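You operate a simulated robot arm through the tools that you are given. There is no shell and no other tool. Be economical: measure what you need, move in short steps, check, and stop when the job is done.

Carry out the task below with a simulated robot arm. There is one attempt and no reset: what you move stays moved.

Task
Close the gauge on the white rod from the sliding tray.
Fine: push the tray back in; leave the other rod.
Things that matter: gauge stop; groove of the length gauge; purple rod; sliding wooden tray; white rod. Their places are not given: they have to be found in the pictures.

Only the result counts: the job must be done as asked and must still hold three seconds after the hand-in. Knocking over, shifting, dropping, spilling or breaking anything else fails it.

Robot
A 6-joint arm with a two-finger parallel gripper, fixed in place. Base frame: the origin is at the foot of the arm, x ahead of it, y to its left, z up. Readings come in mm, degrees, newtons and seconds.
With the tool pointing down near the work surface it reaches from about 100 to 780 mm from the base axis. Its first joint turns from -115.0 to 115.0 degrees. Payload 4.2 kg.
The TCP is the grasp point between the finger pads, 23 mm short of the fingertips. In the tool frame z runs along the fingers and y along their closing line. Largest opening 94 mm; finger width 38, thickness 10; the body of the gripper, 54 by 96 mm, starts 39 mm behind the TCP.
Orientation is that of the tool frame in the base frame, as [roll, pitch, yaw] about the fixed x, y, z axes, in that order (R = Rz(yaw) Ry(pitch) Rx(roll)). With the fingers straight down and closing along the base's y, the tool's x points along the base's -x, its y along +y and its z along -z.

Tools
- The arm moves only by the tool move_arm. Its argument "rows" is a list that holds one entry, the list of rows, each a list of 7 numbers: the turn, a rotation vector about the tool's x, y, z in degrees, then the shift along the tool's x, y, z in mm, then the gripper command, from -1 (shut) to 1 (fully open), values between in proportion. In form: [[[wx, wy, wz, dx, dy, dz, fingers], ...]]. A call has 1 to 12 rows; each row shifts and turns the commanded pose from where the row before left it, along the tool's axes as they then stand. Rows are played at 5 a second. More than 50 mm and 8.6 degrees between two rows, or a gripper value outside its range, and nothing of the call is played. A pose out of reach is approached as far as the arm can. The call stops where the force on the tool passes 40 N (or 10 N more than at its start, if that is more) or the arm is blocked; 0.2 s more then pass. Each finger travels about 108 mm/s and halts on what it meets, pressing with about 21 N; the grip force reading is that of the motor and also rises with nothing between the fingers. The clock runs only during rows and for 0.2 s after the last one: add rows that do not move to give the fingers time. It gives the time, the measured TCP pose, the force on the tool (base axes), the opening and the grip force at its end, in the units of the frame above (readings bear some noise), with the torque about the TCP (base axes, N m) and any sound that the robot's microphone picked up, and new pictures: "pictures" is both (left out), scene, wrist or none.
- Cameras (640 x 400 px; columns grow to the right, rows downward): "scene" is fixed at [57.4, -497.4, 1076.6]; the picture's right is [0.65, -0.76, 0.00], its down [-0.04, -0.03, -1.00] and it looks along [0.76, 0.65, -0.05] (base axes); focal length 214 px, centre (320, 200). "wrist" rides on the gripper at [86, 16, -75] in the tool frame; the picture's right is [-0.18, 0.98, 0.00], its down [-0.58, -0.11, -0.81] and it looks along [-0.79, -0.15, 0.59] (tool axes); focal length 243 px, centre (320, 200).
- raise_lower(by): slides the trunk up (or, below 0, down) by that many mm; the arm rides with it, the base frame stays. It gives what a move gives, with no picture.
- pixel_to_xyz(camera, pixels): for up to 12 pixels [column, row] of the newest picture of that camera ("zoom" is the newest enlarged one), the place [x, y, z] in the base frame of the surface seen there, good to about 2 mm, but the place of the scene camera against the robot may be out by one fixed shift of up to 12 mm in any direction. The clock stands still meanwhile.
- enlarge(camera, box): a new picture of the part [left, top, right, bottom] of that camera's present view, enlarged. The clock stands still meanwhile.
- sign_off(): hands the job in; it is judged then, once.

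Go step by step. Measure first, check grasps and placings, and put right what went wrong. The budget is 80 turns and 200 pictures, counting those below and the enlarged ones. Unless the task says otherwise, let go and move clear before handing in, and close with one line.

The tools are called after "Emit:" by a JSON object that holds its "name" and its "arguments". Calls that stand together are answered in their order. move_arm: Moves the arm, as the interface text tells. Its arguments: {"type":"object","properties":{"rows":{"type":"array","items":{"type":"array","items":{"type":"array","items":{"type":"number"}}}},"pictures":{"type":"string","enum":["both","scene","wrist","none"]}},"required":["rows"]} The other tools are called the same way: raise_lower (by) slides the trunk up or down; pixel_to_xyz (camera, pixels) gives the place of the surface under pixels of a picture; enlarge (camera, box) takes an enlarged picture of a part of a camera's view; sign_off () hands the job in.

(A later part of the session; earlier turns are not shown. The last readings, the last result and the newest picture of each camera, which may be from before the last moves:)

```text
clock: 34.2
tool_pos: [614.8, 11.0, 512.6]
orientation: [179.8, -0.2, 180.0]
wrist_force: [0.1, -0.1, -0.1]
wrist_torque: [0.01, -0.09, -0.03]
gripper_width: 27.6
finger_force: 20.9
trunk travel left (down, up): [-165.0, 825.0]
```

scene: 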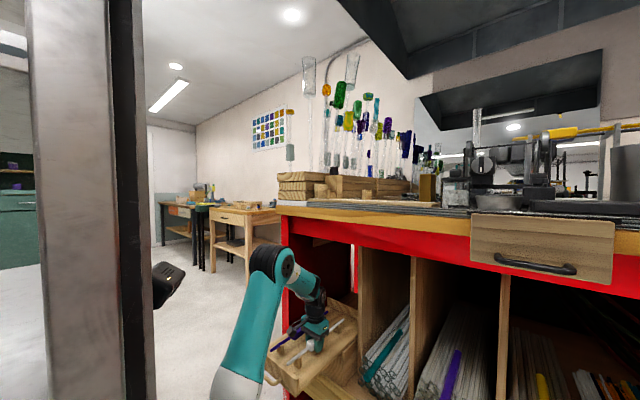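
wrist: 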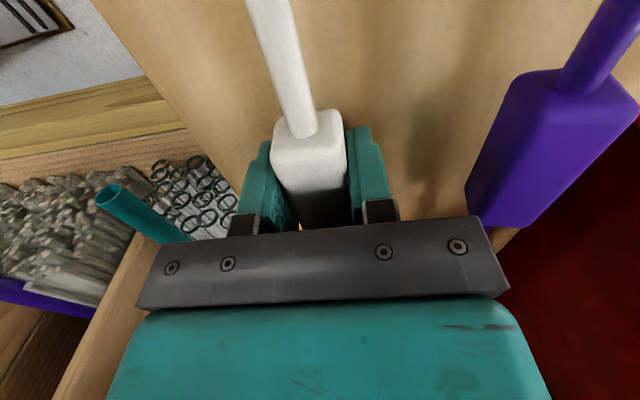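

The block is gripped at 27.6 mm. I lift it 70 mm and check.

Emit:
{"name": "move_arm", "arguments": {"rows": [[[0, 0, 0, 0, 0, -10, -1], [0, 0, 0, 0, 0, -20, -1], [0, 0, 0, 0, 0, -20, -1], [0, 0, 0, 0, 0, -20, -1], [0, 0, 0, 0, 0, 0, -1]]]}}

Emit:
{"name": "enlarge", "arguments": {"camera": "scene", "box": [240, 250, 370, 390]}}

```text
clock: 35.4
tool_pos: [615.0, 9.8, 581.6]
orientation: [179.8, -0.3, 180.0]
wrist_force: [-0.1, -0.3, -0.8]
wrist_torque: [0.01, 0.0, -0.03]
gripper_width: 27.7
finger_force: 21.2
trunk travel left (down, up): [-165.0, 825.0]
```

scene: 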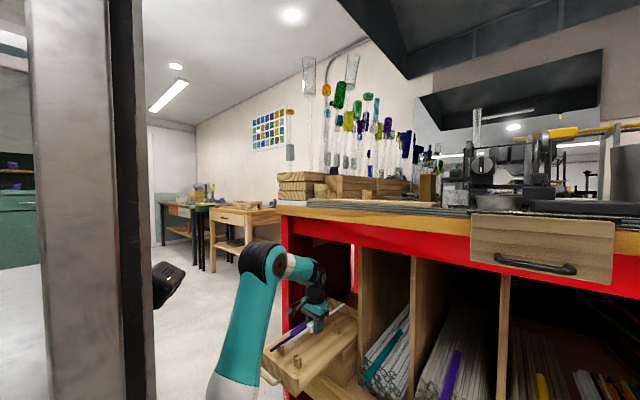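
wrist: 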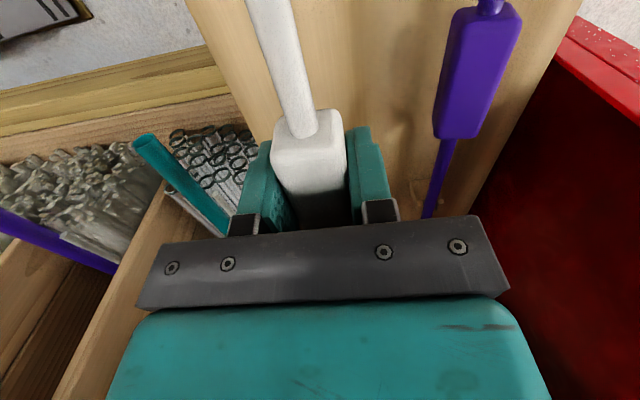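

```text
2.86 times, centred on (305, 320) of scene
```

zoom: 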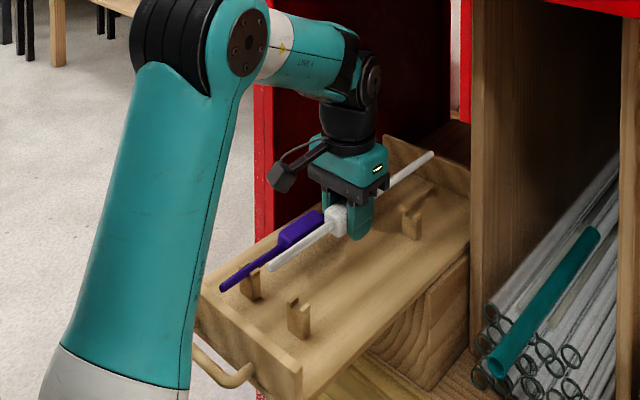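

The rod is held level and the purple one is untouched. I retreat to x≈500 and turn the tool by −90° so the short end points to +y.

Emit:
{"name": "move_arm", "arguments": {"rows": [[[0, 0, 0, 30, 0, -10, -1], [0, 0, 0, 30, 0, -10, -1], [0, 0, 0, 30, 0, 0, -1], [0, 0, 0, 25, 0, 0, -1], [0, 0, 0, 0, 0, 0, -1]]], "pictures": "none"}}

Emit:
{"name": "move_arm", "arguments": {"rows": [[[0, 0, 8.182, 0, 0, 0, -1], [0, 0, 8.182, 0, 0, 0, -1], [0, 0, 8.182, 0, 0, 0, -1], [0, 0, 8.182, 0, 0, 0, -1], [0, 0, 8.182, 0, 0, 0, -1], [0, 0, 8.182, 0, 0, 0, -1], [0, 0, 8.182, 0, 0, 0, -1], [0, 0, 8.182, 0, 0, 0, -1], [0, 0, 8.182, 0, 0, 0, -1], [0, 0, 8.182, 0, 0, 0, -1], [0, 0, 8.182, 0, 0, 0, -1]]]}}

```text
clock: 36.6
tool_pos: [500.7, 8.2, 603.7]
orientation: [179.8, -0.3, 180.0]
wrist_force: [0.5, -0.3, -1.4]
wrist_torque: [0.0, 0.03, 0.02]
gripper_width: 27.9
finger_force: 21.3
trunk travel left (down, up): [-165.0, 825.0]
```

```text
clock: 39.0
tool_pos: [500.4, 9.4, 603.1]
orientation: [-179.8, -0.1, 89.8]
wrist_force: [0.3, 0.9, -1.0]
wrist_torque: [0.03, -0.01, -0.01]
gripper_width: 27.5
finger_force: 21.2
trunk travel left (down, up): [-165.0, 825.0]
```

scene: 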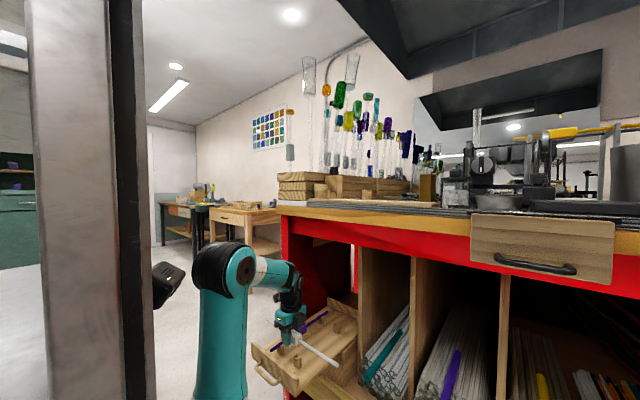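
wrist: 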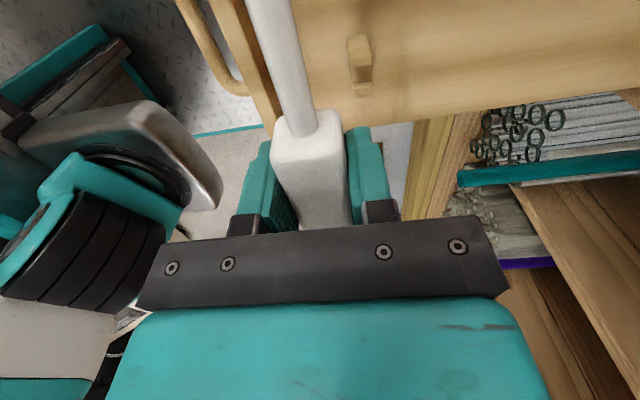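

The rod now lies along y with the short end towards +y. I raise the trunk back up by 400 and 130 mm.

Emit:
{"name": "raise_lower", "arguments": {"by": 400}}

Emit:
{"name": "raise_lower", "arguments": {"by": 130}}

Emit:
{"name": "move_arm", "arguments": {"rows": [[[0, 0, 0, 0, 0, 0, -1]]]}}

```text
clock: 42.9
tool_pos: [500.4, 10.0, 1003.5]
orientation: [-179.9, -0.1, 89.8]
wrist_force: [0.7, -0.5, -0.7]
wrist_torque: [0.01, -0.01, -0.02]
gripper_width: 27.8
finger_force: 20.9
trunk travel left (down, up): [-565.0, 425.0]
```

```text
clock: 44.4
tool_pos: [500.3, 9.5, 1133.2]
orientation: [-179.8, -0.3, 89.8]
wrist_force: [-0.3, 0.3, -1.1]
wrist_torque: [0.03, 0.01, 0.0]
gripper_width: 27.8
finger_force: 20.7
trunk travel left (down, up): [-695.0, 295.0]
```

```text
clock: 44.8
tool_pos: [500.2, 9.3, 1134.0]
orientation: [-179.7, -0.2, 89.9]
wrist_force: [-0.8, 0.2, -0.8]
wrist_torque: [0.01, 0.01, 0.03]
gripper_width: 27.9
finger_force: 20.7
trunk travel left (down, up): [-695.0, 295.0]
```

scene: 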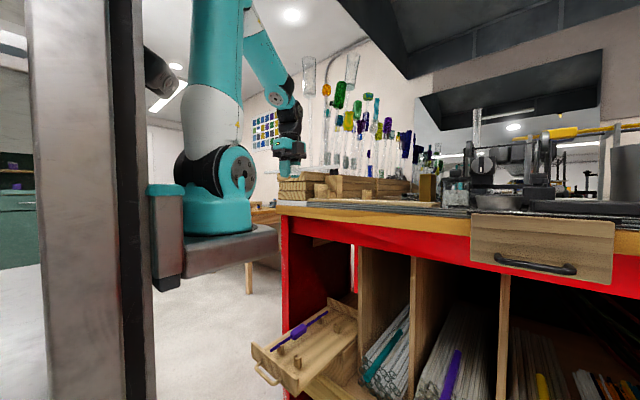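
wrist: 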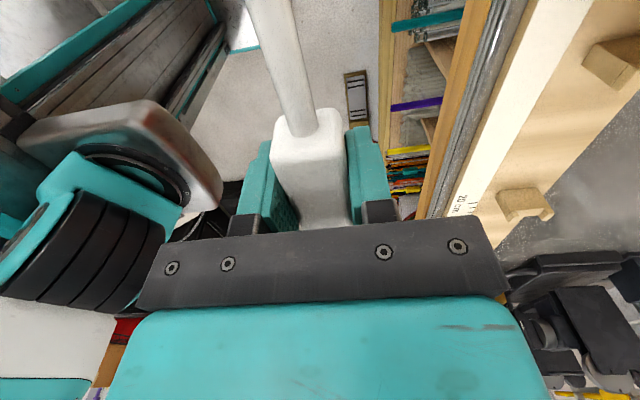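

The gauge cradles are visible in the wrist view at (525,205) and (612,60). I enlarge to measure the groove.

Emit:
{"name": "enlarge", "arguments": {"camera": "wrist", "box": [440, 0, 640, 250]}}

Emit:
{"name": "pixel_to_xyz", "arguments": {"camera": "wrist", "pixels": [[500, 193], [515, 191], [535, 190], [550, 212], [525, 215], [508, 212], [600, 48], [620, 45], [635, 60], [615, 75], [535, 200], [560, 190]]}}

```text
1.60 times, centred on (540, 125) of wrist
```

zoom: 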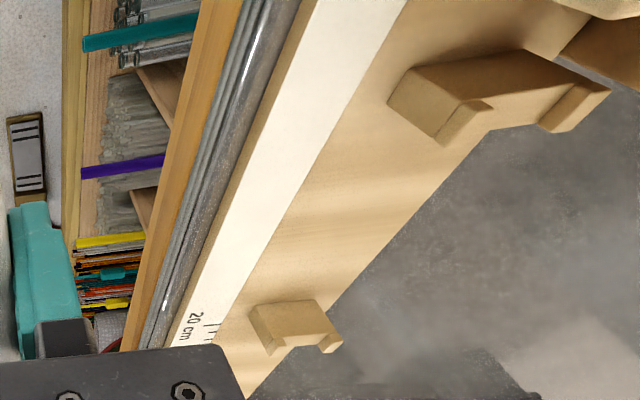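

```text
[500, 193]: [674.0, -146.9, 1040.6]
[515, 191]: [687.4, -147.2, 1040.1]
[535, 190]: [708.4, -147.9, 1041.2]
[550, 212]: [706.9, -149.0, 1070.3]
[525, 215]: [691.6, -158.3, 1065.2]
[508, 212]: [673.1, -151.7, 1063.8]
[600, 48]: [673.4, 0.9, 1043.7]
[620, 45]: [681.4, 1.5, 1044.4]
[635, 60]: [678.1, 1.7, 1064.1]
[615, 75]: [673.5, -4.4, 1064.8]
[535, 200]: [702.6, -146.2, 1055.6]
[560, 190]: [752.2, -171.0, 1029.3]
```

I query points directly on the cradles' prongs and groove floors in the zoom.

Emit:
{"name": "pixel_to_xyz", "arguments": {"camera": "zoom", "pixels": [[272, 345], [285, 340], [300, 332], [312, 330], [325, 340], [338, 345], [440, 125], [470, 107], [505, 90], [545, 105], [575, 100], [600, 88]]}}

Emit:
{"name": "pixel_to_xyz", "arguments": {"camera": "zoom", "pixels": [[290, 340], [295, 345], [310, 340], [320, 335], [490, 105], [520, 115], [530, 110], [480, 125], [450, 140], [560, 125], [262, 330], [555, 115]]}}

```text
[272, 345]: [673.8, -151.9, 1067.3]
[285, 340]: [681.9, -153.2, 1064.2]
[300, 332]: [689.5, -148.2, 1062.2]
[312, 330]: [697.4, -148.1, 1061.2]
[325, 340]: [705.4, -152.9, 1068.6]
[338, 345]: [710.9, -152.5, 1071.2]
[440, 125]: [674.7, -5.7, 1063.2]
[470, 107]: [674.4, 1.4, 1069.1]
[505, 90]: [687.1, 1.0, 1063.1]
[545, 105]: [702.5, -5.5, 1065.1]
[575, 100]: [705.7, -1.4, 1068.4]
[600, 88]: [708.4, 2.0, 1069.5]
```

```text
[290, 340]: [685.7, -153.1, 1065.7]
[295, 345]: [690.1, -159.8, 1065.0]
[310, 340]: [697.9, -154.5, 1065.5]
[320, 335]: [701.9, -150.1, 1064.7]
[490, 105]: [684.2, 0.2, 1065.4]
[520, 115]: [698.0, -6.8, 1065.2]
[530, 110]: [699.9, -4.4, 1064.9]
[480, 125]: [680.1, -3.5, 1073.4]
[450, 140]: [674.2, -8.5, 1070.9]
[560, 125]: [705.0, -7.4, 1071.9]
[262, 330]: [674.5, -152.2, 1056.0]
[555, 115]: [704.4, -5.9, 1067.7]
```

The cradles span x≈673–711 with the groove between prongs at x≈682–703 (centre 692), floor z≈1065, and the end face at y≈34. I shift to y≈−101, then over the groove at x≈692.

Emit:
{"name": "move_arm", "arguments": {"rows": [[[0, 0, 0, -37, 0, 0, -1], [0, 0, 0, -37, 0, 0, -1], [0, 0, 0, -36.5, 0, 0, -1], [0, 0, 0, 0, 48, 0, -1], [0, 0, 0, 0, 48, 0, -1], [0, 0, 0, 0, 48, 0, -1], [0, 0, 0, 0, 48, 0, -1], [0, 0, 0, 0, 0, 0, -1]]]}}

Emit:
{"name": "enlarge", "arguments": {"camera": "wrist", "box": [200, 0, 440, 150]}}

Emit:
{"name": "enlarge", "arguments": {"camera": "scene", "box": [270, 130, 470, 230]}}

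```text
clock: 46.6
tool_pos: [691.4, -101.0, 1129.9]
orientation: [-179.9, -0.2, 89.9]
wrist_force: [0.0, 0.5, -0.9]
wrist_torque: [0.01, -0.02, 0.02]
gripper_width: 27.7
finger_force: 20.9
trunk travel left (down, up): [-695.0, 295.0]
```

scene: 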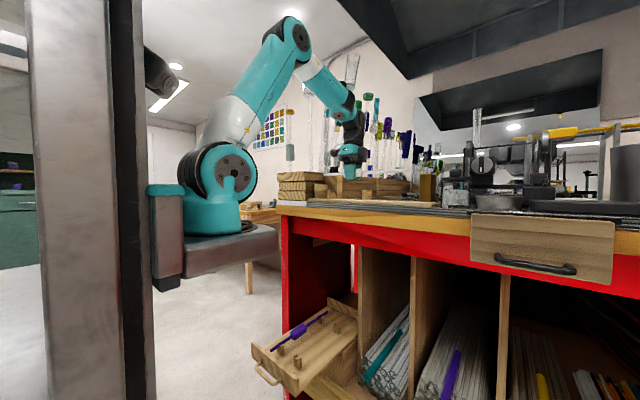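
wrist: 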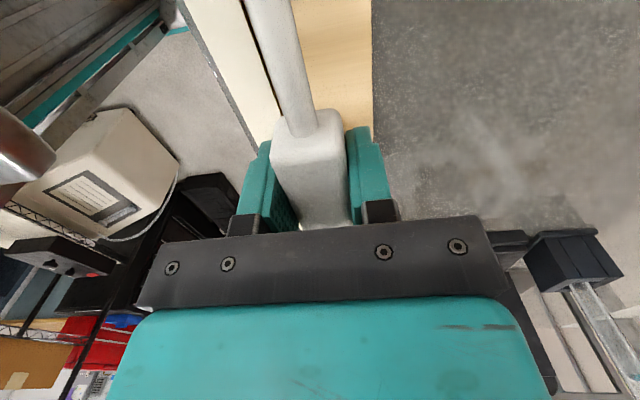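

```text
2.67 times, centred on (320, 75) of wrist
```

zoom: 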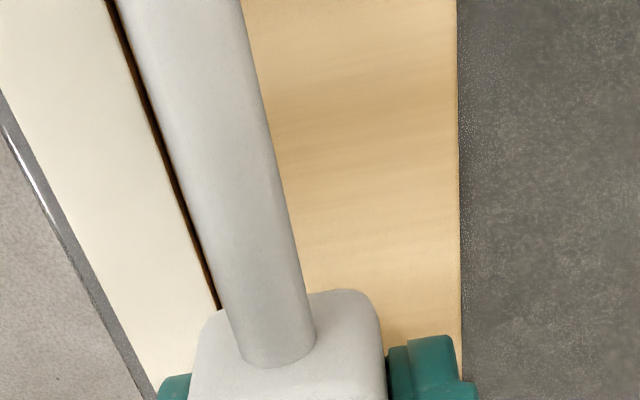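

```text
3.20 times, centred on (370, 180) of scene
```

zoom: 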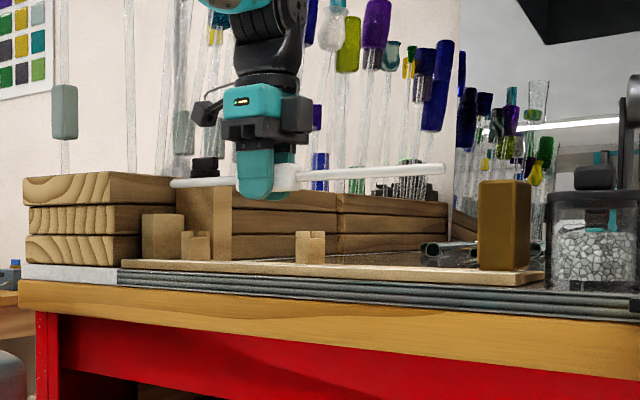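

The rod is over the gauge. I check in the scene frame the tip (172,183) against the end block's face (182,240) and the cradles.

Emit:
{"name": "pixel_to_xyz", "arguments": {"camera": "zoom", "pixels": [[174, 183], [182, 184], [182, 230], [178, 240], [184, 222], [188, 245], [196, 236], [440, 168], [443, 170], [312, 236], [303, 245], [490, 225]]}}

Emit:
{"name": "enlarge", "arguments": {"camera": "scene", "box": [305, 180, 385, 220]}}

```text
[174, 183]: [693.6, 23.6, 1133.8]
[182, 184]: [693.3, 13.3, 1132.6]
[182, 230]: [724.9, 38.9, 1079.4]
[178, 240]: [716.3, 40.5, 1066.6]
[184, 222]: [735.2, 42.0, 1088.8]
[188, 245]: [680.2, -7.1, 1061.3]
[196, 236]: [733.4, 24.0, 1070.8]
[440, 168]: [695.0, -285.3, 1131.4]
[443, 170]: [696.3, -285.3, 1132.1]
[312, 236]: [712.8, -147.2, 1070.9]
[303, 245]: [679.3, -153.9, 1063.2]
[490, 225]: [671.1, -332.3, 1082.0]
```

```text
8.00 times, centred on (345, 200) of scene
```

zoom: 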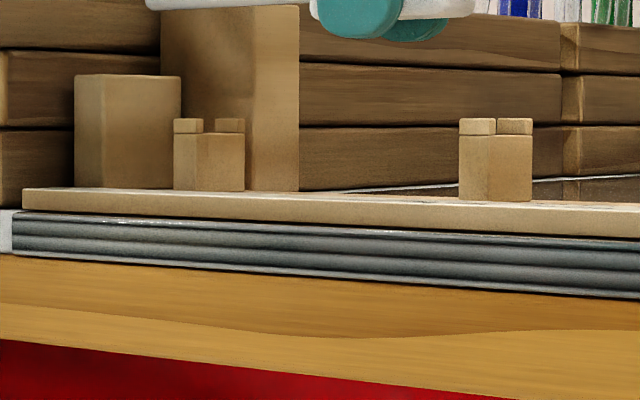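

I probe the end block's −y face directly in this zoom, and the cradle prongs.

Emit:
{"name": "pixel_to_xyz", "arguments": {"camera": "zoom", "pixels": [[115, 100], [130, 120], [145, 150], [160, 100], [170, 140], [90, 120], [188, 126], [230, 125], [209, 131], [477, 126], [515, 126], [496, 134]]}}

Emit:
{"name": "pixel_to_xyz", "arguments": {"camera": "wrist", "pixels": [[255, 10], [290, 10], [275, 60], [310, 60], [300, 110], [278, 10]]}}

```text
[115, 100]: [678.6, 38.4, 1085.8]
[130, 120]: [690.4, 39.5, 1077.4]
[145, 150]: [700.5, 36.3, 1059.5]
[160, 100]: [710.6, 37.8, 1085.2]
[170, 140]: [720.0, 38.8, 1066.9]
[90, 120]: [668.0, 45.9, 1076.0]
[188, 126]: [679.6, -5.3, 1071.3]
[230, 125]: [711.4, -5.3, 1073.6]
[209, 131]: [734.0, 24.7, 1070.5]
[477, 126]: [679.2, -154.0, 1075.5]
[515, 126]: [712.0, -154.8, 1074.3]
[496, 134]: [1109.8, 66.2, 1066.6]
```

```text
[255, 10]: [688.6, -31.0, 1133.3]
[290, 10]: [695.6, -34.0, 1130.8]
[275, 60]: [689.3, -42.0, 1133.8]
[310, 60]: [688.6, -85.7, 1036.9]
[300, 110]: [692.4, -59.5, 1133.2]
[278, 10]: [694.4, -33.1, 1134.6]
```

Relative to the face (y≈38 in the scene frame) the tip (≈26) has about 8–12 mm of gap, and x is aligned with the groove. I move +5 mm in y and lower to just above the groove.

Emit:
{"name": "move_arm", "arguments": {"rows": [[[0, 0, 0, 5, 0.5, 0, -1], [0, 0, 0, 0, 0, 20, -1], [0, 0, 0, 0, 0, 20, -1], [0, 0, 0, 0, 0, 10, -1], [0, 0, 0, 0, 0, 0, -1]]]}}

Emit:
{"name": "enlarge", "arguments": {"camera": "scene", "box": [305, 170, 425, 220]}}

```text
clock: 47.8
tool_pos: [692.4, -95.3, 1079.9]
orientation: [-179.7, -0.1, 90.0]
wrist_force: [0.3, -2.1, 5.4]
wrist_torque: [0.64, -0.02, 0.07]
gripper_width: 28.0
finger_force: 20.9
trunk travel left (down, up): [-695.0, 295.0]
```

scene: 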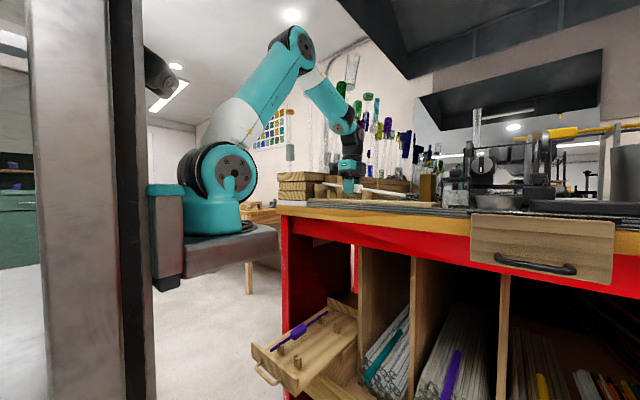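
wrist: 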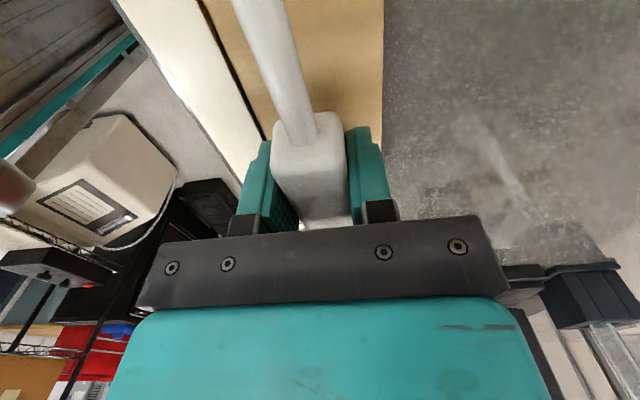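

```text
5.33 times, centred on (365, 195) of scene
```

zoom: 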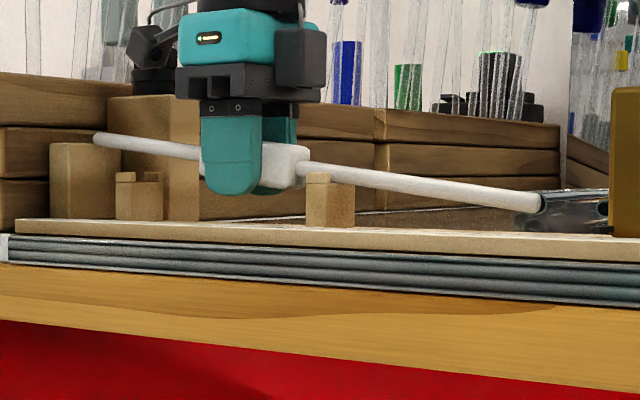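

The rod's +y tip has caught on the end block's top at zoom (97,138) and the rod has tilted in the grip. I lift and measure the tip again.

Emit:
{"name": "move_arm", "arguments": {"rows": [[[0, 0, 0, 0, 0, -20, -1], [0, 0, 0, 0, 0, -20, -1], [0, 0, 0, 0, 0, 0, -1]]], "pictures": "both"}}

Emit:
{"name": "enlarge", "arguments": {"camera": "scene", "box": [305, 160, 425, 220]}}

```text
clock: 48.6
tool_pos: [693.7, -97.0, 1120.1]
orientation: [-179.7, -0.2, 89.9]
wrist_force: [0.6, -1.0, -0.7]
wrist_torque: [0.04, -0.02, -0.03]
gripper_width: 27.9
finger_force: 21.2
trunk travel left (down, up): [-695.0, 295.0]
```

scene: 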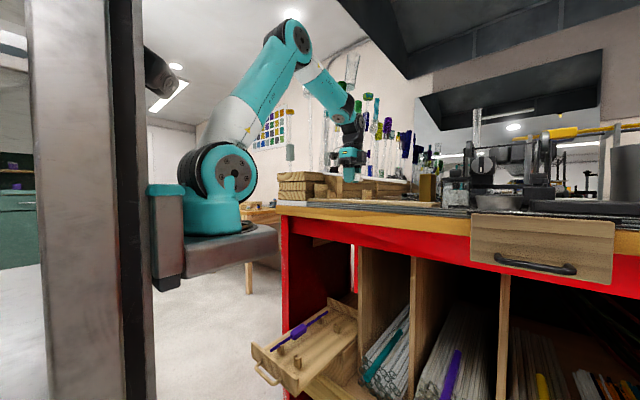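
wrist: 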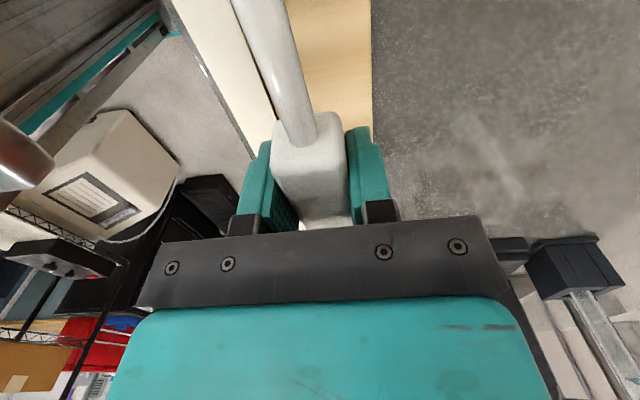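

```text
5.33 times, centred on (365, 190) of scene
```

zoom: 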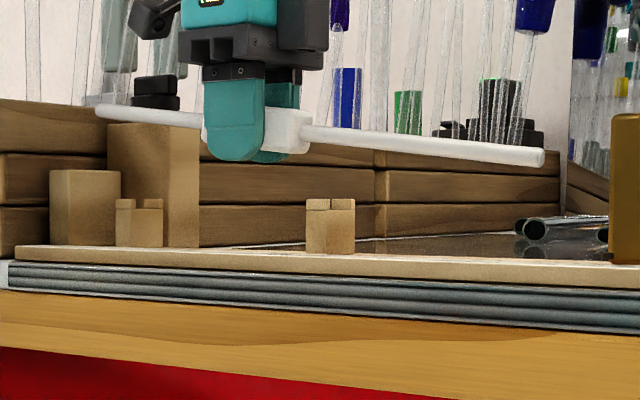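

Emit:
{"name": "pixel_to_xyz", "arguments": {"camera": "zoom", "pixels": [[98, 111], [105, 112], [195, 120], [540, 157], [535, 155], [305, 133], [75, 200], [100, 210], [90, 172], [315, 130], [420, 142], [125, 202]]}}

```text
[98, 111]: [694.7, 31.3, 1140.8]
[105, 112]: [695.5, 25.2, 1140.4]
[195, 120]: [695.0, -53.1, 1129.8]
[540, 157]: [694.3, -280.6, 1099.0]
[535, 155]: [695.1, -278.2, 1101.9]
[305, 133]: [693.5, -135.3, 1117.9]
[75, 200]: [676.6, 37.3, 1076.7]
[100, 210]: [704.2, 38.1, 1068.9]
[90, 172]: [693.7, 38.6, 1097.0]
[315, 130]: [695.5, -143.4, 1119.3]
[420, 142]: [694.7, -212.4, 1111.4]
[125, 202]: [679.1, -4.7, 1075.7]
```

The rod is tilted 7.7° and its tip was within a few mm of the face. I level it by tilting the tool −7.7° about its y and back off 9 mm in y.

Emit:
{"name": "move_arm", "arguments": {"rows": [[[0, 0, 0, -9, -1, 0, -1], [0, -3.8, 0, 0, 0, 0, -1], [0, -3.9, 0, 0, 0, 0, -1], [0, 0, 0, 0, 0, 0, -1]]], "pictures": "both"}}

Emit:
{"name": "enlarge", "arguments": {"camera": "scene", "box": [305, 160, 425, 220]}}

Emit:
{"name": "pixel_to_xyz", "arguments": {"camera": "zoom", "pixels": [[88, 122], [92, 122], [96, 122], [110, 122], [195, 124], [315, 124], [420, 122], [530, 120], [540, 120], [315, 128], [420, 127], [535, 125]]}}

```text
clock: 49.6
tool_pos: [691.8, -104.9, 1121.5]
orientation: [-179.7, 7.5, 90.0]
wrist_force: [0.5, -1.0, -1.2]
wrist_torque: [0.03, -0.01, 0.0]
gripper_width: 27.8
finger_force: 21.0
trunk travel left (down, up): [-695.0, 295.0]
```

scene: 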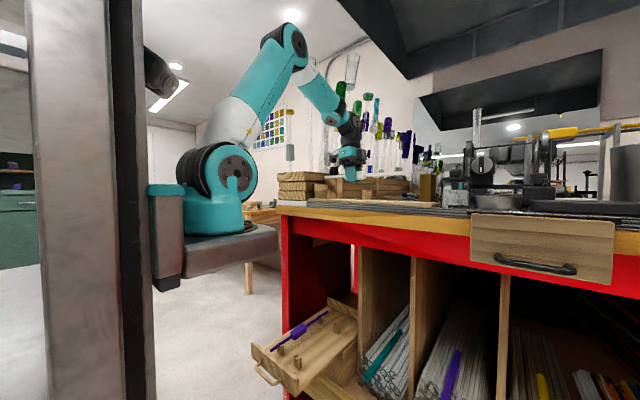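
wrist: 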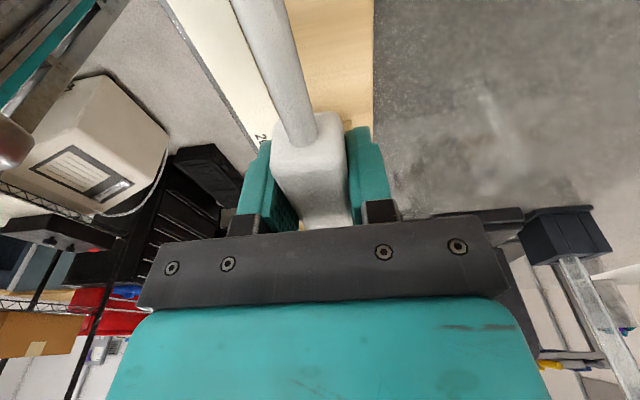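

```text
5.33 times, centred on (365, 190) of scene
```

zoom: 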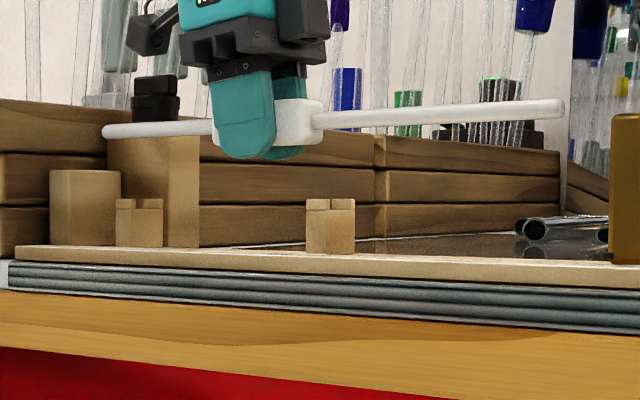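

```text
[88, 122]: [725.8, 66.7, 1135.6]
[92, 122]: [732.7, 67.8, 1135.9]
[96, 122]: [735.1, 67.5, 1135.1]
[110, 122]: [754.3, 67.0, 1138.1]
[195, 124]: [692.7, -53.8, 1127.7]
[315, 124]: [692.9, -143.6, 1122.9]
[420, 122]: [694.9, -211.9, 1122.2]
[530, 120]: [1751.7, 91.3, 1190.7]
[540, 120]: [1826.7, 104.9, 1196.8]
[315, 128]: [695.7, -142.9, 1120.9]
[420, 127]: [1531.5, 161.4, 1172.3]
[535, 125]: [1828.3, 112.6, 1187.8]
```

Emit:
{"name": "pixel_to_xyz", "arguments": {"camera": "zoom", "pixels": [[104, 131], [107, 131], [112, 131], [150, 128], [205, 127], [320, 121], [420, 115], [500, 110], [555, 106], [562, 106], [560, 108], [290, 120]]}}

```text
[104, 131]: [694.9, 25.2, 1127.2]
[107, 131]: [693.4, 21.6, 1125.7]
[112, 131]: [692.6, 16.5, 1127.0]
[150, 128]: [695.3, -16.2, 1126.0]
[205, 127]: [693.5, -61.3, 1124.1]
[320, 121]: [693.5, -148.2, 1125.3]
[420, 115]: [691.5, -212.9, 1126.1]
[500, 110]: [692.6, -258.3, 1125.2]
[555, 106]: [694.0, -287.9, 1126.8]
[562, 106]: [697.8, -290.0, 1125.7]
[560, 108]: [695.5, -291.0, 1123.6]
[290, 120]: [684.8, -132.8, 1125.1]
```

The rod is level again (z≈1126 all along) with about 12 mm to the end face. I lower it 44 mm to just above the groove.

Emit:
{"name": "move_arm", "arguments": {"rows": [[[0, 0, 0, 1.96, 0.3, 14.87, -1], [0, 0, 0, 1.96, 0.3, 14.87, -1], [0, 0, 0, 1.83, 0, 13.88, -1], [0, 0, 0, 0, 0, 0, -1]]], "pictures": "both"}}

Emit:
{"name": "enlarge", "arguments": {"camera": "scene", "box": [305, 170, 425, 220]}}

```text
clock: 50.6
tool_pos: [691.0, -104.7, 1078.8]
orientation: [-179.8, 7.4, 90.0]
wrist_force: [-0.5, 1.0, -0.5]
wrist_torque: [0.01, -0.02, -0.01]
gripper_width: 27.7
finger_force: 21.4
trunk travel left (down, up): [-695.0, 295.0]
```

scene: 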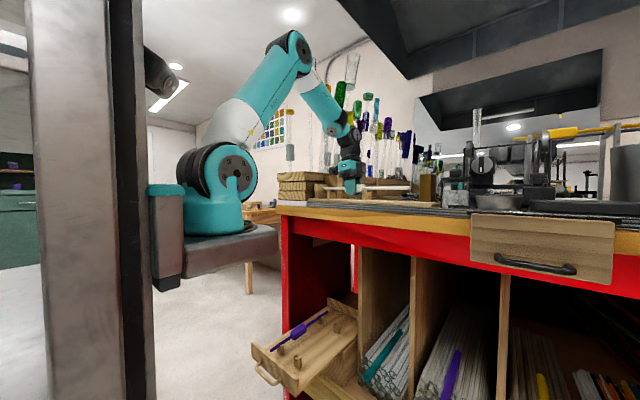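
wrist: 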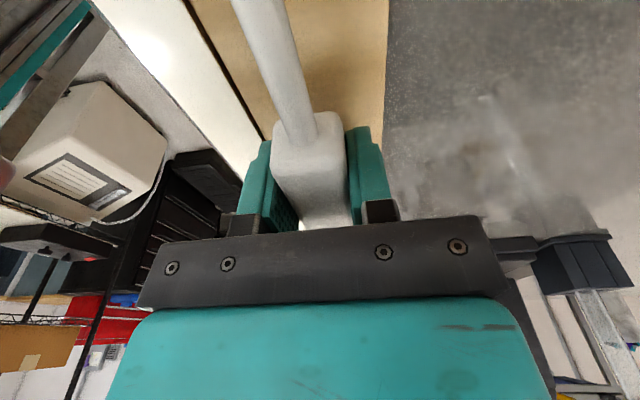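

```text
5.33 times, centred on (365, 195) of scene
```

zoom: 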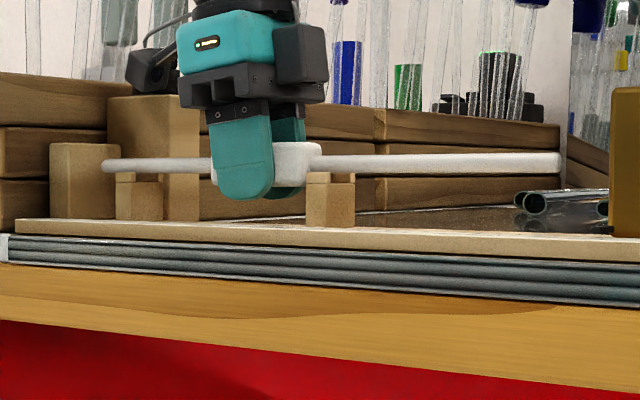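

The rod hovers level over both cradles. I check the clearance between the block's −y end (322,150) and the second cradle.

Emit:
{"name": "pixel_to_xyz", "arguments": {"camera": "zoom", "pixels": [[300, 150], [312, 155], [319, 153], [322, 160], [310, 178], [318, 178], [345, 178], [340, 162], [310, 200], [350, 200], [104, 166], [130, 177]]}}

```text
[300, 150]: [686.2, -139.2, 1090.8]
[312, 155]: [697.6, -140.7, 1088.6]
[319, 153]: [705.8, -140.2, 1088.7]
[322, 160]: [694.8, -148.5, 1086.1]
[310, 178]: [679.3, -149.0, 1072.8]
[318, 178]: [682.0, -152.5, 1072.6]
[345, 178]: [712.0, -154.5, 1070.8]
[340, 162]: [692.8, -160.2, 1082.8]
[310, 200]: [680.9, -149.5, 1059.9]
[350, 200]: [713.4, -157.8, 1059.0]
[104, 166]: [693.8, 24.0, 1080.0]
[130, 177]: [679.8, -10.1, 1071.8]
```

The block end clears the cradle by about 7 mm. I lower in small steps until contact.

Emit:
{"name": "move_arm", "arguments": {"rows": [[[0, 0, 0, 0.26, 0.5, 1.98, -1], [0, 0, 0, 0.26, 0, 1.98, -1], [0, 0, 0, 0.26, 0, 1.98, -1], [0, 0, 0, 0, 0, 0, -1]]], "pictures": "scene"}}

Emit:
{"name": "enlarge", "arguments": {"camera": "scene", "box": [305, 170, 425, 220]}}

```text
clock: 51.6
tool_pos: [692.6, -104.8, 1072.1]
orientation: [-179.8, 7.5, 90.1]
wrist_force: [-1.1, -0.7, 0.1]
wrist_torque: [0.06, -0.03, 0.02]
gripper_width: 27.8
finger_force: 21.1
trunk travel left (down, up): [-695.0, 295.0]
```

scene: 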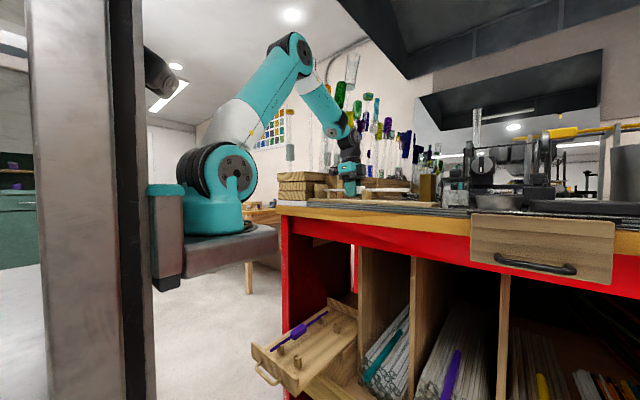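

```text
5.33 times, centred on (365, 195) of scene
```

zoom: 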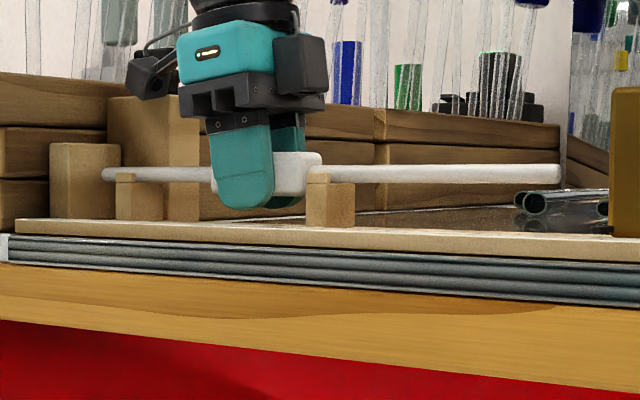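

The rod is now between the prongs. I slide it +y by 8 mm towards the end block, checking force.

Emit:
{"name": "move_arm", "arguments": {"rows": [[[0, 0, 0, 1.98, 0, -0.26, -1], [0, 0, 0, 1.98, 0, -0.26, -1], [0, 0, 0, 1.98, 0, -0.26, -1], [0, 0, 0, 1.98, 0, -0.26, -1], [0, 0, 0, 0, 0, 0, -1]]], "pictures": "scene"}}

Emit:
{"name": "enlarge", "arguments": {"camera": "scene", "box": [305, 180, 365, 215]}}

```text
clock: 52.8
tool_pos: [692.1, -96.8, 1072.7]
orientation: [-179.7, 7.5, 89.9]
wrist_force: [-0.3, 0.1, -0.7]
wrist_torque: [0.01, 0.01, -0.02]
gripper_width: 27.6
finger_force: 21.2
trunk travel left (down, up): [-695.0, 295.0]
```

scene: 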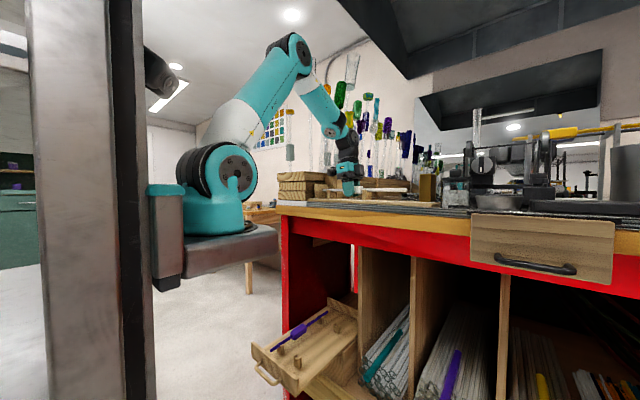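

```text
10.67 times, centred on (335, 198) of scene
```

zoom: 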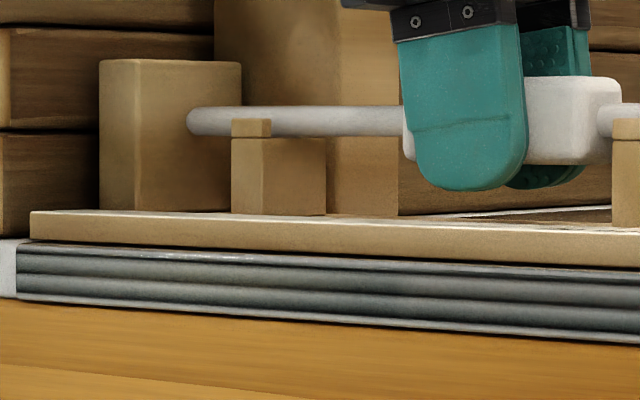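

The tip (187,122) appears nearly at the face, with no force yet. I advance 1 mm steps until contact, then lower 2 mm.

Emit:
{"name": "move_arm", "arguments": {"rows": [[[0, 0, 0, 0.99, 0, -0.13, -1], [0, 0, 0, 0.99, 0, -0.13, -1], [0, 0, 0, 0, 0, 0, -1]]], "pictures": "none"}}

```text
clock: 53.6
tool_pos: [692.7, -96.6, 1071.7]
orientation: [-179.8, 7.5, 89.9]
wrist_force: [-3.1, -13.0, 4.8]
wrist_torque: [0.73, -0.01, 0.42]
gripper_width: 27.8
finger_force: 21.2
trunk travel left (down, up): [-695.0, 295.0]
```

Contact with the end face: −13 N in y. I relieve 1.5 mm, lower 2 mm onto the groove and check.

Emit:
{"name": "move_arm", "arguments": {"rows": [[[0, 0, 0, -1.7, 0, 0.2, -1], [0, 0, 0, 0.13, 0, 0.99, -1], [0, 0, 0, 0.13, 0, 0.99, -1], [0, 0, 0, 0, 0, 0, -1]]], "pictures": "scene"}}

Emit:
{"name": "enlarge", "arguments": {"camera": "scene", "box": [305, 175, 425, 220]}}

```text
clock: 54.6
tool_pos: [692.8, -96.8, 1070.9]
orientation: [180.0, 7.4, 89.9]
wrist_force: [-4.4, -8.3, 21.3]
wrist_torque: [0.06, 0.0, 0.41]
gripper_width: 27.7
finger_force: 20.3
trunk travel left (down, up): [-695.0, 295.0]
```

scene: 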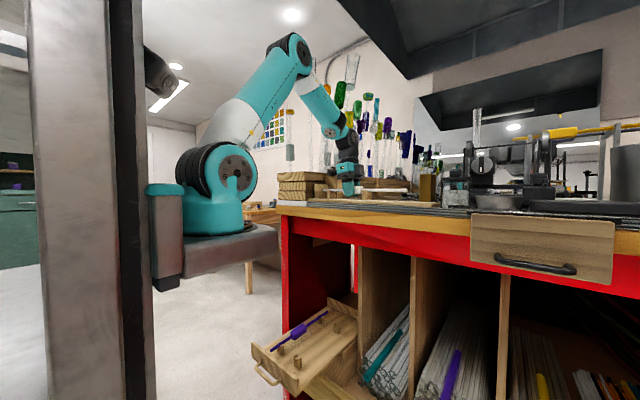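

```text
5.33 times, centred on (365, 198) of scene
```

zoom: 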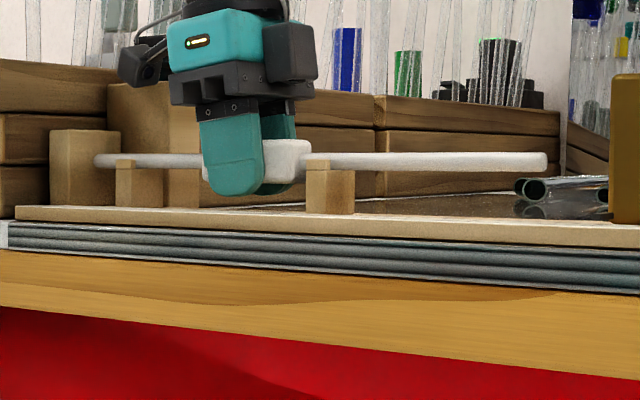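

Seated: 21 N upward and almost no tilting torque. I ease 1 mm, open to 50 mm and retract along the tool axis.

Emit:
{"name": "move_arm", "arguments": {"rows": [[[0, 0, 0, -0.5, 0, -1.0, -1], [0, 0, 0, 0, 0, 0, -0.3], [0, 0, 0, 0, 0, 0, 0.064], [0, 0, 0, 0, 0, 0, 0.064], [0, 0, 0, 0, 0, -10, 0.064], [0, 0, 0, 0, 0, -30, 0.064], [0, 0, 0, 0, 0, -40, 0.064], [0, 0, 0, 0, 0, 0, 0.064]]], "pictures": "both"}}

Emit:
{"name": "enlarge", "arguments": {"camera": "scene", "box": [305, 175, 425, 220]}}

```text
clock: 56.4
tool_pos: [692.0, -84.9, 1150.9]
orientation: [-179.8, 7.5, 90.0]
wrist_force: [0.7, 0.3, 0.6]
wrist_torque: [0.0, 0.0, -0.04]
gripper_width: 50.1
finger_force: 0.1
trunk travel left (down, up): [-695.0, 295.0]
```

scene: 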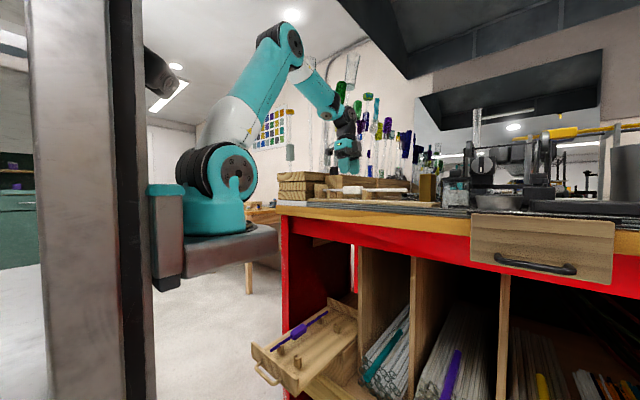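
wrist: 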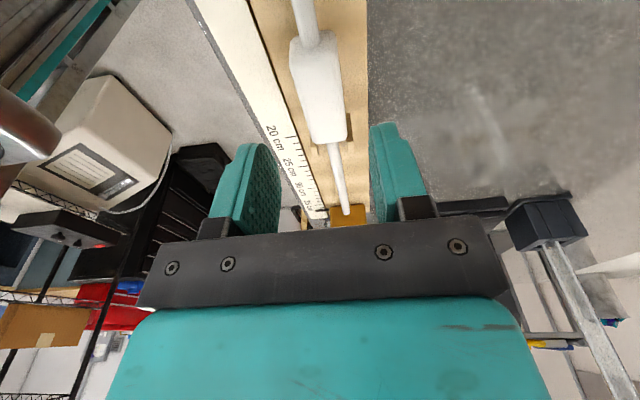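

```text
5.33 times, centred on (365, 198) of scene
```

zoom: 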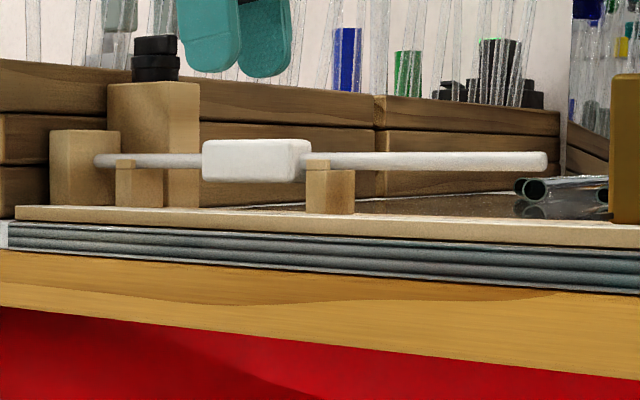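

The white rod is released and sits in both cradles against the end block. Next I level the tool, rise, and move towards the brass stop to measure it.

Emit:
{"name": "move_arm", "arguments": {"rows": [[[0, 3.7, 0, 0, 0, -30, 0.064], [0, 3.8, 0, 0, 0, -20, 1], [0, 0, 0, -45, 0, 0, 1], [0, 0, 0, -45, 0, 0, 1], [0, 0, 0, -45, 0, 0, 1], [0, 0, 0, -20, 0, 0, 1], [0, 0, 0, 0, 0, 0, 1]]], "pictures": "both"}}

Emit:
{"name": "enlarge", "arguments": {"camera": "wrist", "box": [200, 0, 440, 230]}}

Emit:
{"name": "enlarge", "arguments": {"camera": "scene", "box": [380, 150, 500, 220]}}

```text
clock: 58.0
tool_pos: [692.3, -236.3, 1199.6]
orientation: [-179.7, 0.0, 89.9]
wrist_force: [-0.8, 1.3, -0.9]
wrist_torque: [0.01, -0.01, -0.03]
gripper_width: 93.9
finger_force: 0.1
trunk travel left (down, up): [-695.0, 295.0]
```

scene: 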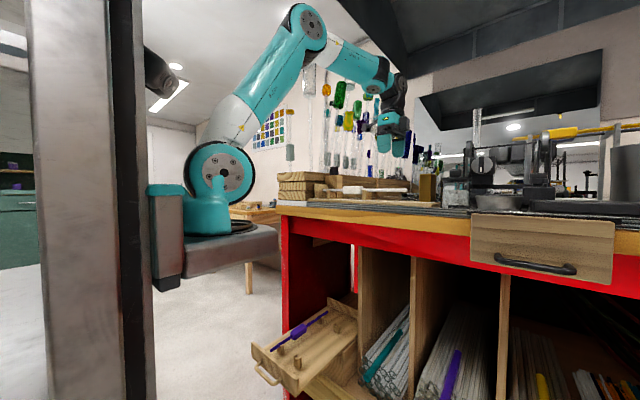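
wrist: 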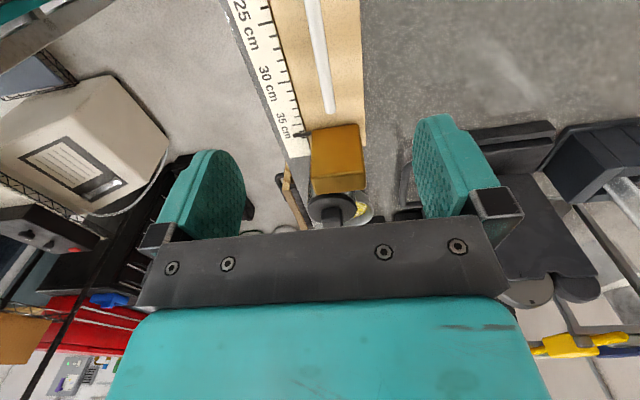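

```text
1.74 times, centred on (320, 115) of wrist
```

zoom: 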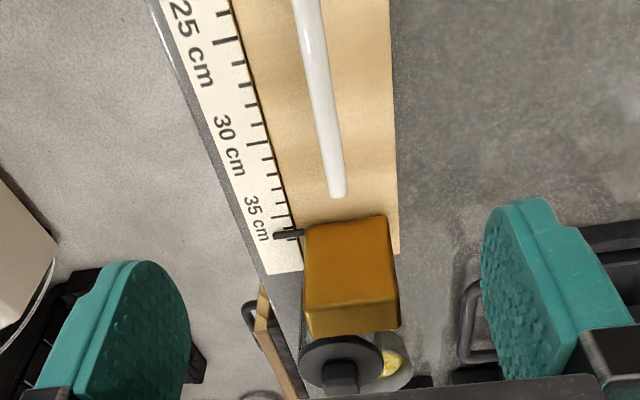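

```text
5.33 times, centred on (440, 185) of scene
```

zoom: 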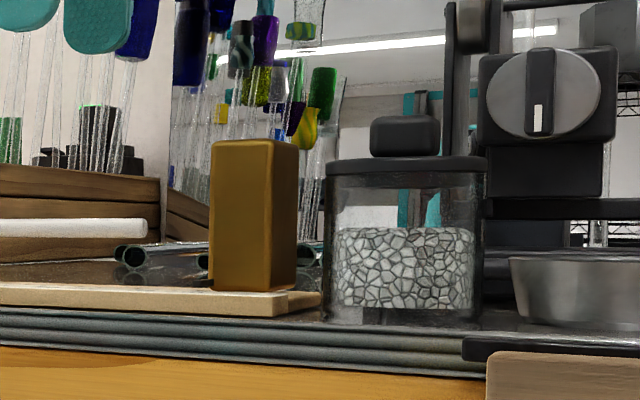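

The brass stop is in view at (338,155) in the wrist picture, with a jar close behind it. I measure the stop's edges, the rod end and the jar.

Emit:
{"name": "pixel_to_xyz", "arguments": {"camera": "wrist", "pixels": [[314, 132], [357, 126], [313, 178], [366, 176], [335, 150], [340, 185], [328, 108], [310, 155], [364, 140], [340, 205], [318, 200], [360, 210]]}}

Emit:
{"name": "pixel_to_xyz", "arguments": {"camera": "zoom", "pixels": [[218, 200], [290, 200], [250, 145], [250, 250], [232, 200], [228, 280], [145, 228], [340, 170], [400, 170], [330, 250], [405, 135], [480, 170]]}}

```text
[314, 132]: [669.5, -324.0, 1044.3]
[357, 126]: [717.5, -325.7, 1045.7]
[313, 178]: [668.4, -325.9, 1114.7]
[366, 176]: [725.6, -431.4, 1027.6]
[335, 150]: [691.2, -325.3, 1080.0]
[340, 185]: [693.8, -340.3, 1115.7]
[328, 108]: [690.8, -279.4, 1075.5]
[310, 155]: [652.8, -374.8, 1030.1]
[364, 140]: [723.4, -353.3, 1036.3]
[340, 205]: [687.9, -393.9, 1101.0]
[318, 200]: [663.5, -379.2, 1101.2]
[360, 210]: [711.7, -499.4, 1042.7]
```

```text
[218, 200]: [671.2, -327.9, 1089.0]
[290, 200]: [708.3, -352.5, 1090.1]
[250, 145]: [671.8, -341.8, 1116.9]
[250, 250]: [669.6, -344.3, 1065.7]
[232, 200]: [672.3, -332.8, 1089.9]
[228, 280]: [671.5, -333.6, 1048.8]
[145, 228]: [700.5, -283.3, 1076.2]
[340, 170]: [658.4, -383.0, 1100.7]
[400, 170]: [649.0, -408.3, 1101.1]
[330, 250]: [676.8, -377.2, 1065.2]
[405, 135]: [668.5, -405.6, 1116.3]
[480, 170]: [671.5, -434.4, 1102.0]
```

The stop spans x 668–718, y −353..−325, z up to 1115, and the rod end is at y≈−279. I straddle the stop across x with the tips staying above z≈1072, and grip it.

Emit:
{"name": "move_arm", "arguments": {"rows": [[[0, 0, 0, -45, 0.7, 0, 0.617], [0, 0, 0, -45, 0, 0, 0.617], [0, 0, 0, -12, 0, 0, 0.617], [0, 0, 0, 0, 0, 30, 0.617], [0, 0, 0, 0, 0, 30, 0.617], [0, 0, 0, 0, 0, 25, 0.617], [0, 0, 0, 0, 0, 20, 0.617], [0, 0, 0, 0, 0, 0, 0.617]]], "pictures": "both"}}

Emit:
{"name": "enlarge", "arguments": {"camera": "scene", "box": [380, 150, 500, 220]}}

```text
clock: 59.8
tool_pos: [693.0, -336.5, 1095.9]
orientation: [-179.8, -0.1, 89.9]
wrist_force: [1.0, 0.3, 0.3]
wrist_torque: [-0.05, 0.0, -0.04]
gripper_width: 76.0
finger_force: 0.0
trunk travel left (down, up): [-695.0, 295.0]
```

scene: 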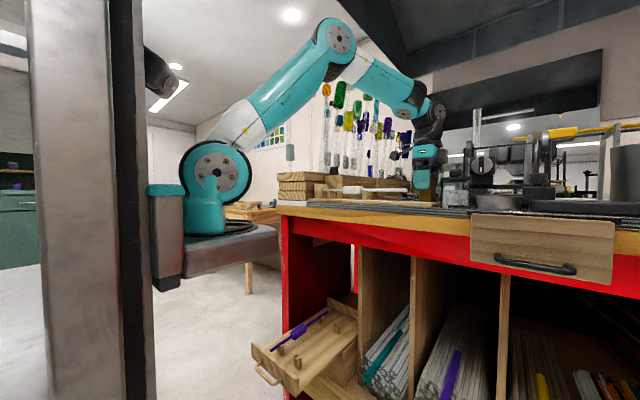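
wrist: 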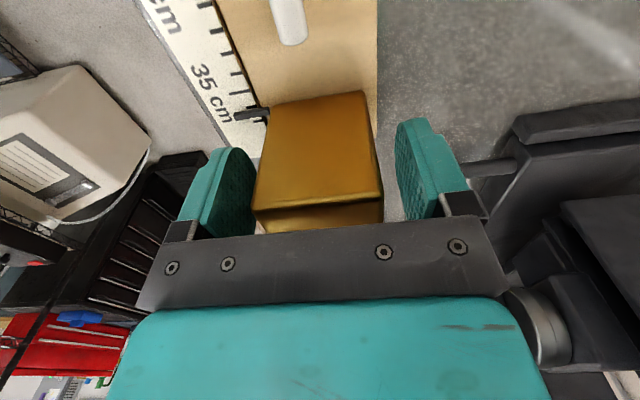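

```text
5.33 times, centred on (440, 185) of scene
```

zoom: 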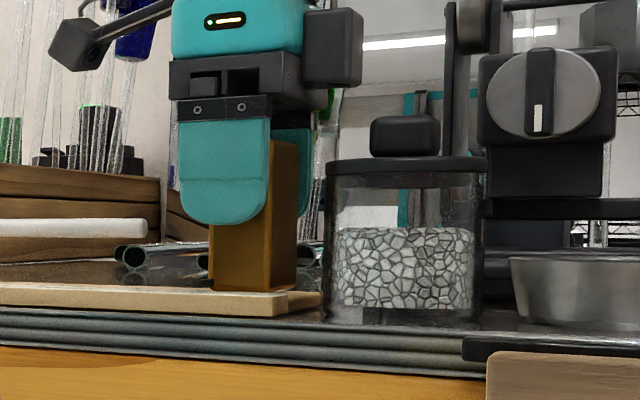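

The stop is straddled cleanly. I close on it and slide it +y by 36 mm.

Emit:
{"name": "move_arm", "arguments": {"rows": [[[0, 0, 0, 0, 0, 0, -1], [0, 0, 0, 0, 0, 0, -1], [0, 0, 0, 0, 0, 0, -1], [0, 0, 0, 4, 0, 0, -1], [0, 0, 0, 8, 0, 0, -1], [0, 0, 0, 8, 0, 0, -1], [0, 0, 0, 8, 0, 0, -1], [0, 0, 0, 8, 0, 0, -1], [0, 0, 0, 0, 0, 0, -1]]], "pictures": "both"}}

Emit:
{"name": "enlarge", "arguments": {"camera": "wrist", "box": [200, 0, 440, 150]}}

Emit:
{"name": "pixel_to_xyz", "arguments": {"camera": "wrist", "pixels": [[285, 108], [360, 95], [320, 110], [300, 40], [292, 60], [340, 100]]}}

```text
clock: 61.8
tool_pos: [692.1, -302.1, 1096.4]
orientation: [-179.8, 0.0, 89.9]
wrist_force: [-10.4, -0.7, 15.4]
wrist_torque: [0.95, -0.25, 0.54]
gripper_width: 56.0
finger_force: 45.5
trunk travel left (down, up): [-695.0, 295.0]
```

scene: 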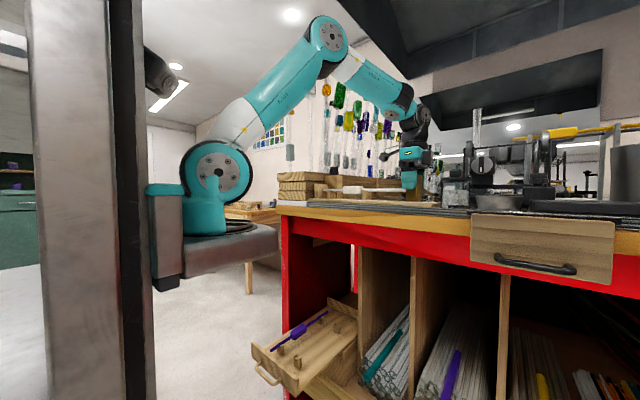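
wrist: 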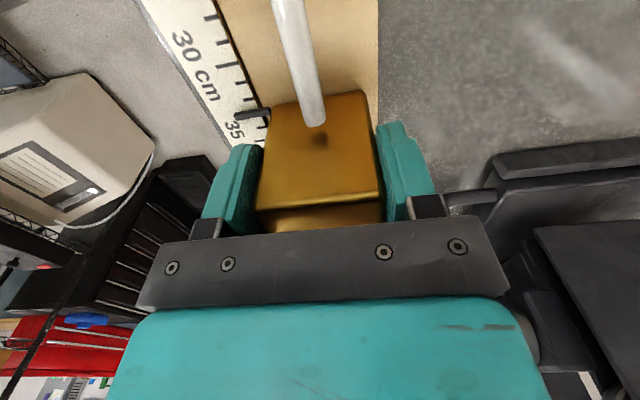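

```text
2.67 times, centred on (320, 75) of wrist
```

zoom: 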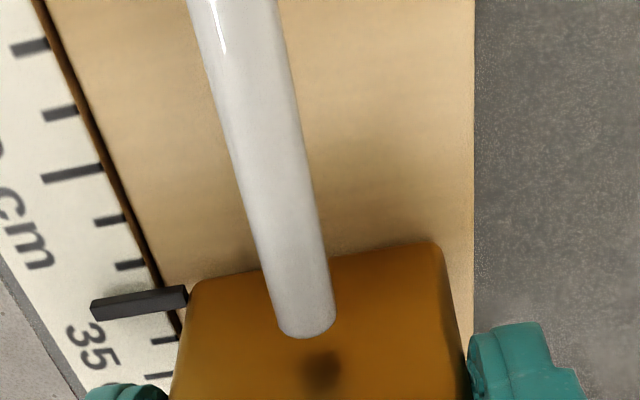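

```text
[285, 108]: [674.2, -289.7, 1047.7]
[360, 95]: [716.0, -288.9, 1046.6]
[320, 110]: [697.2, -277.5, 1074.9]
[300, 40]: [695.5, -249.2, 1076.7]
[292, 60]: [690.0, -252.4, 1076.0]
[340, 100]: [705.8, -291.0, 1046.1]
```

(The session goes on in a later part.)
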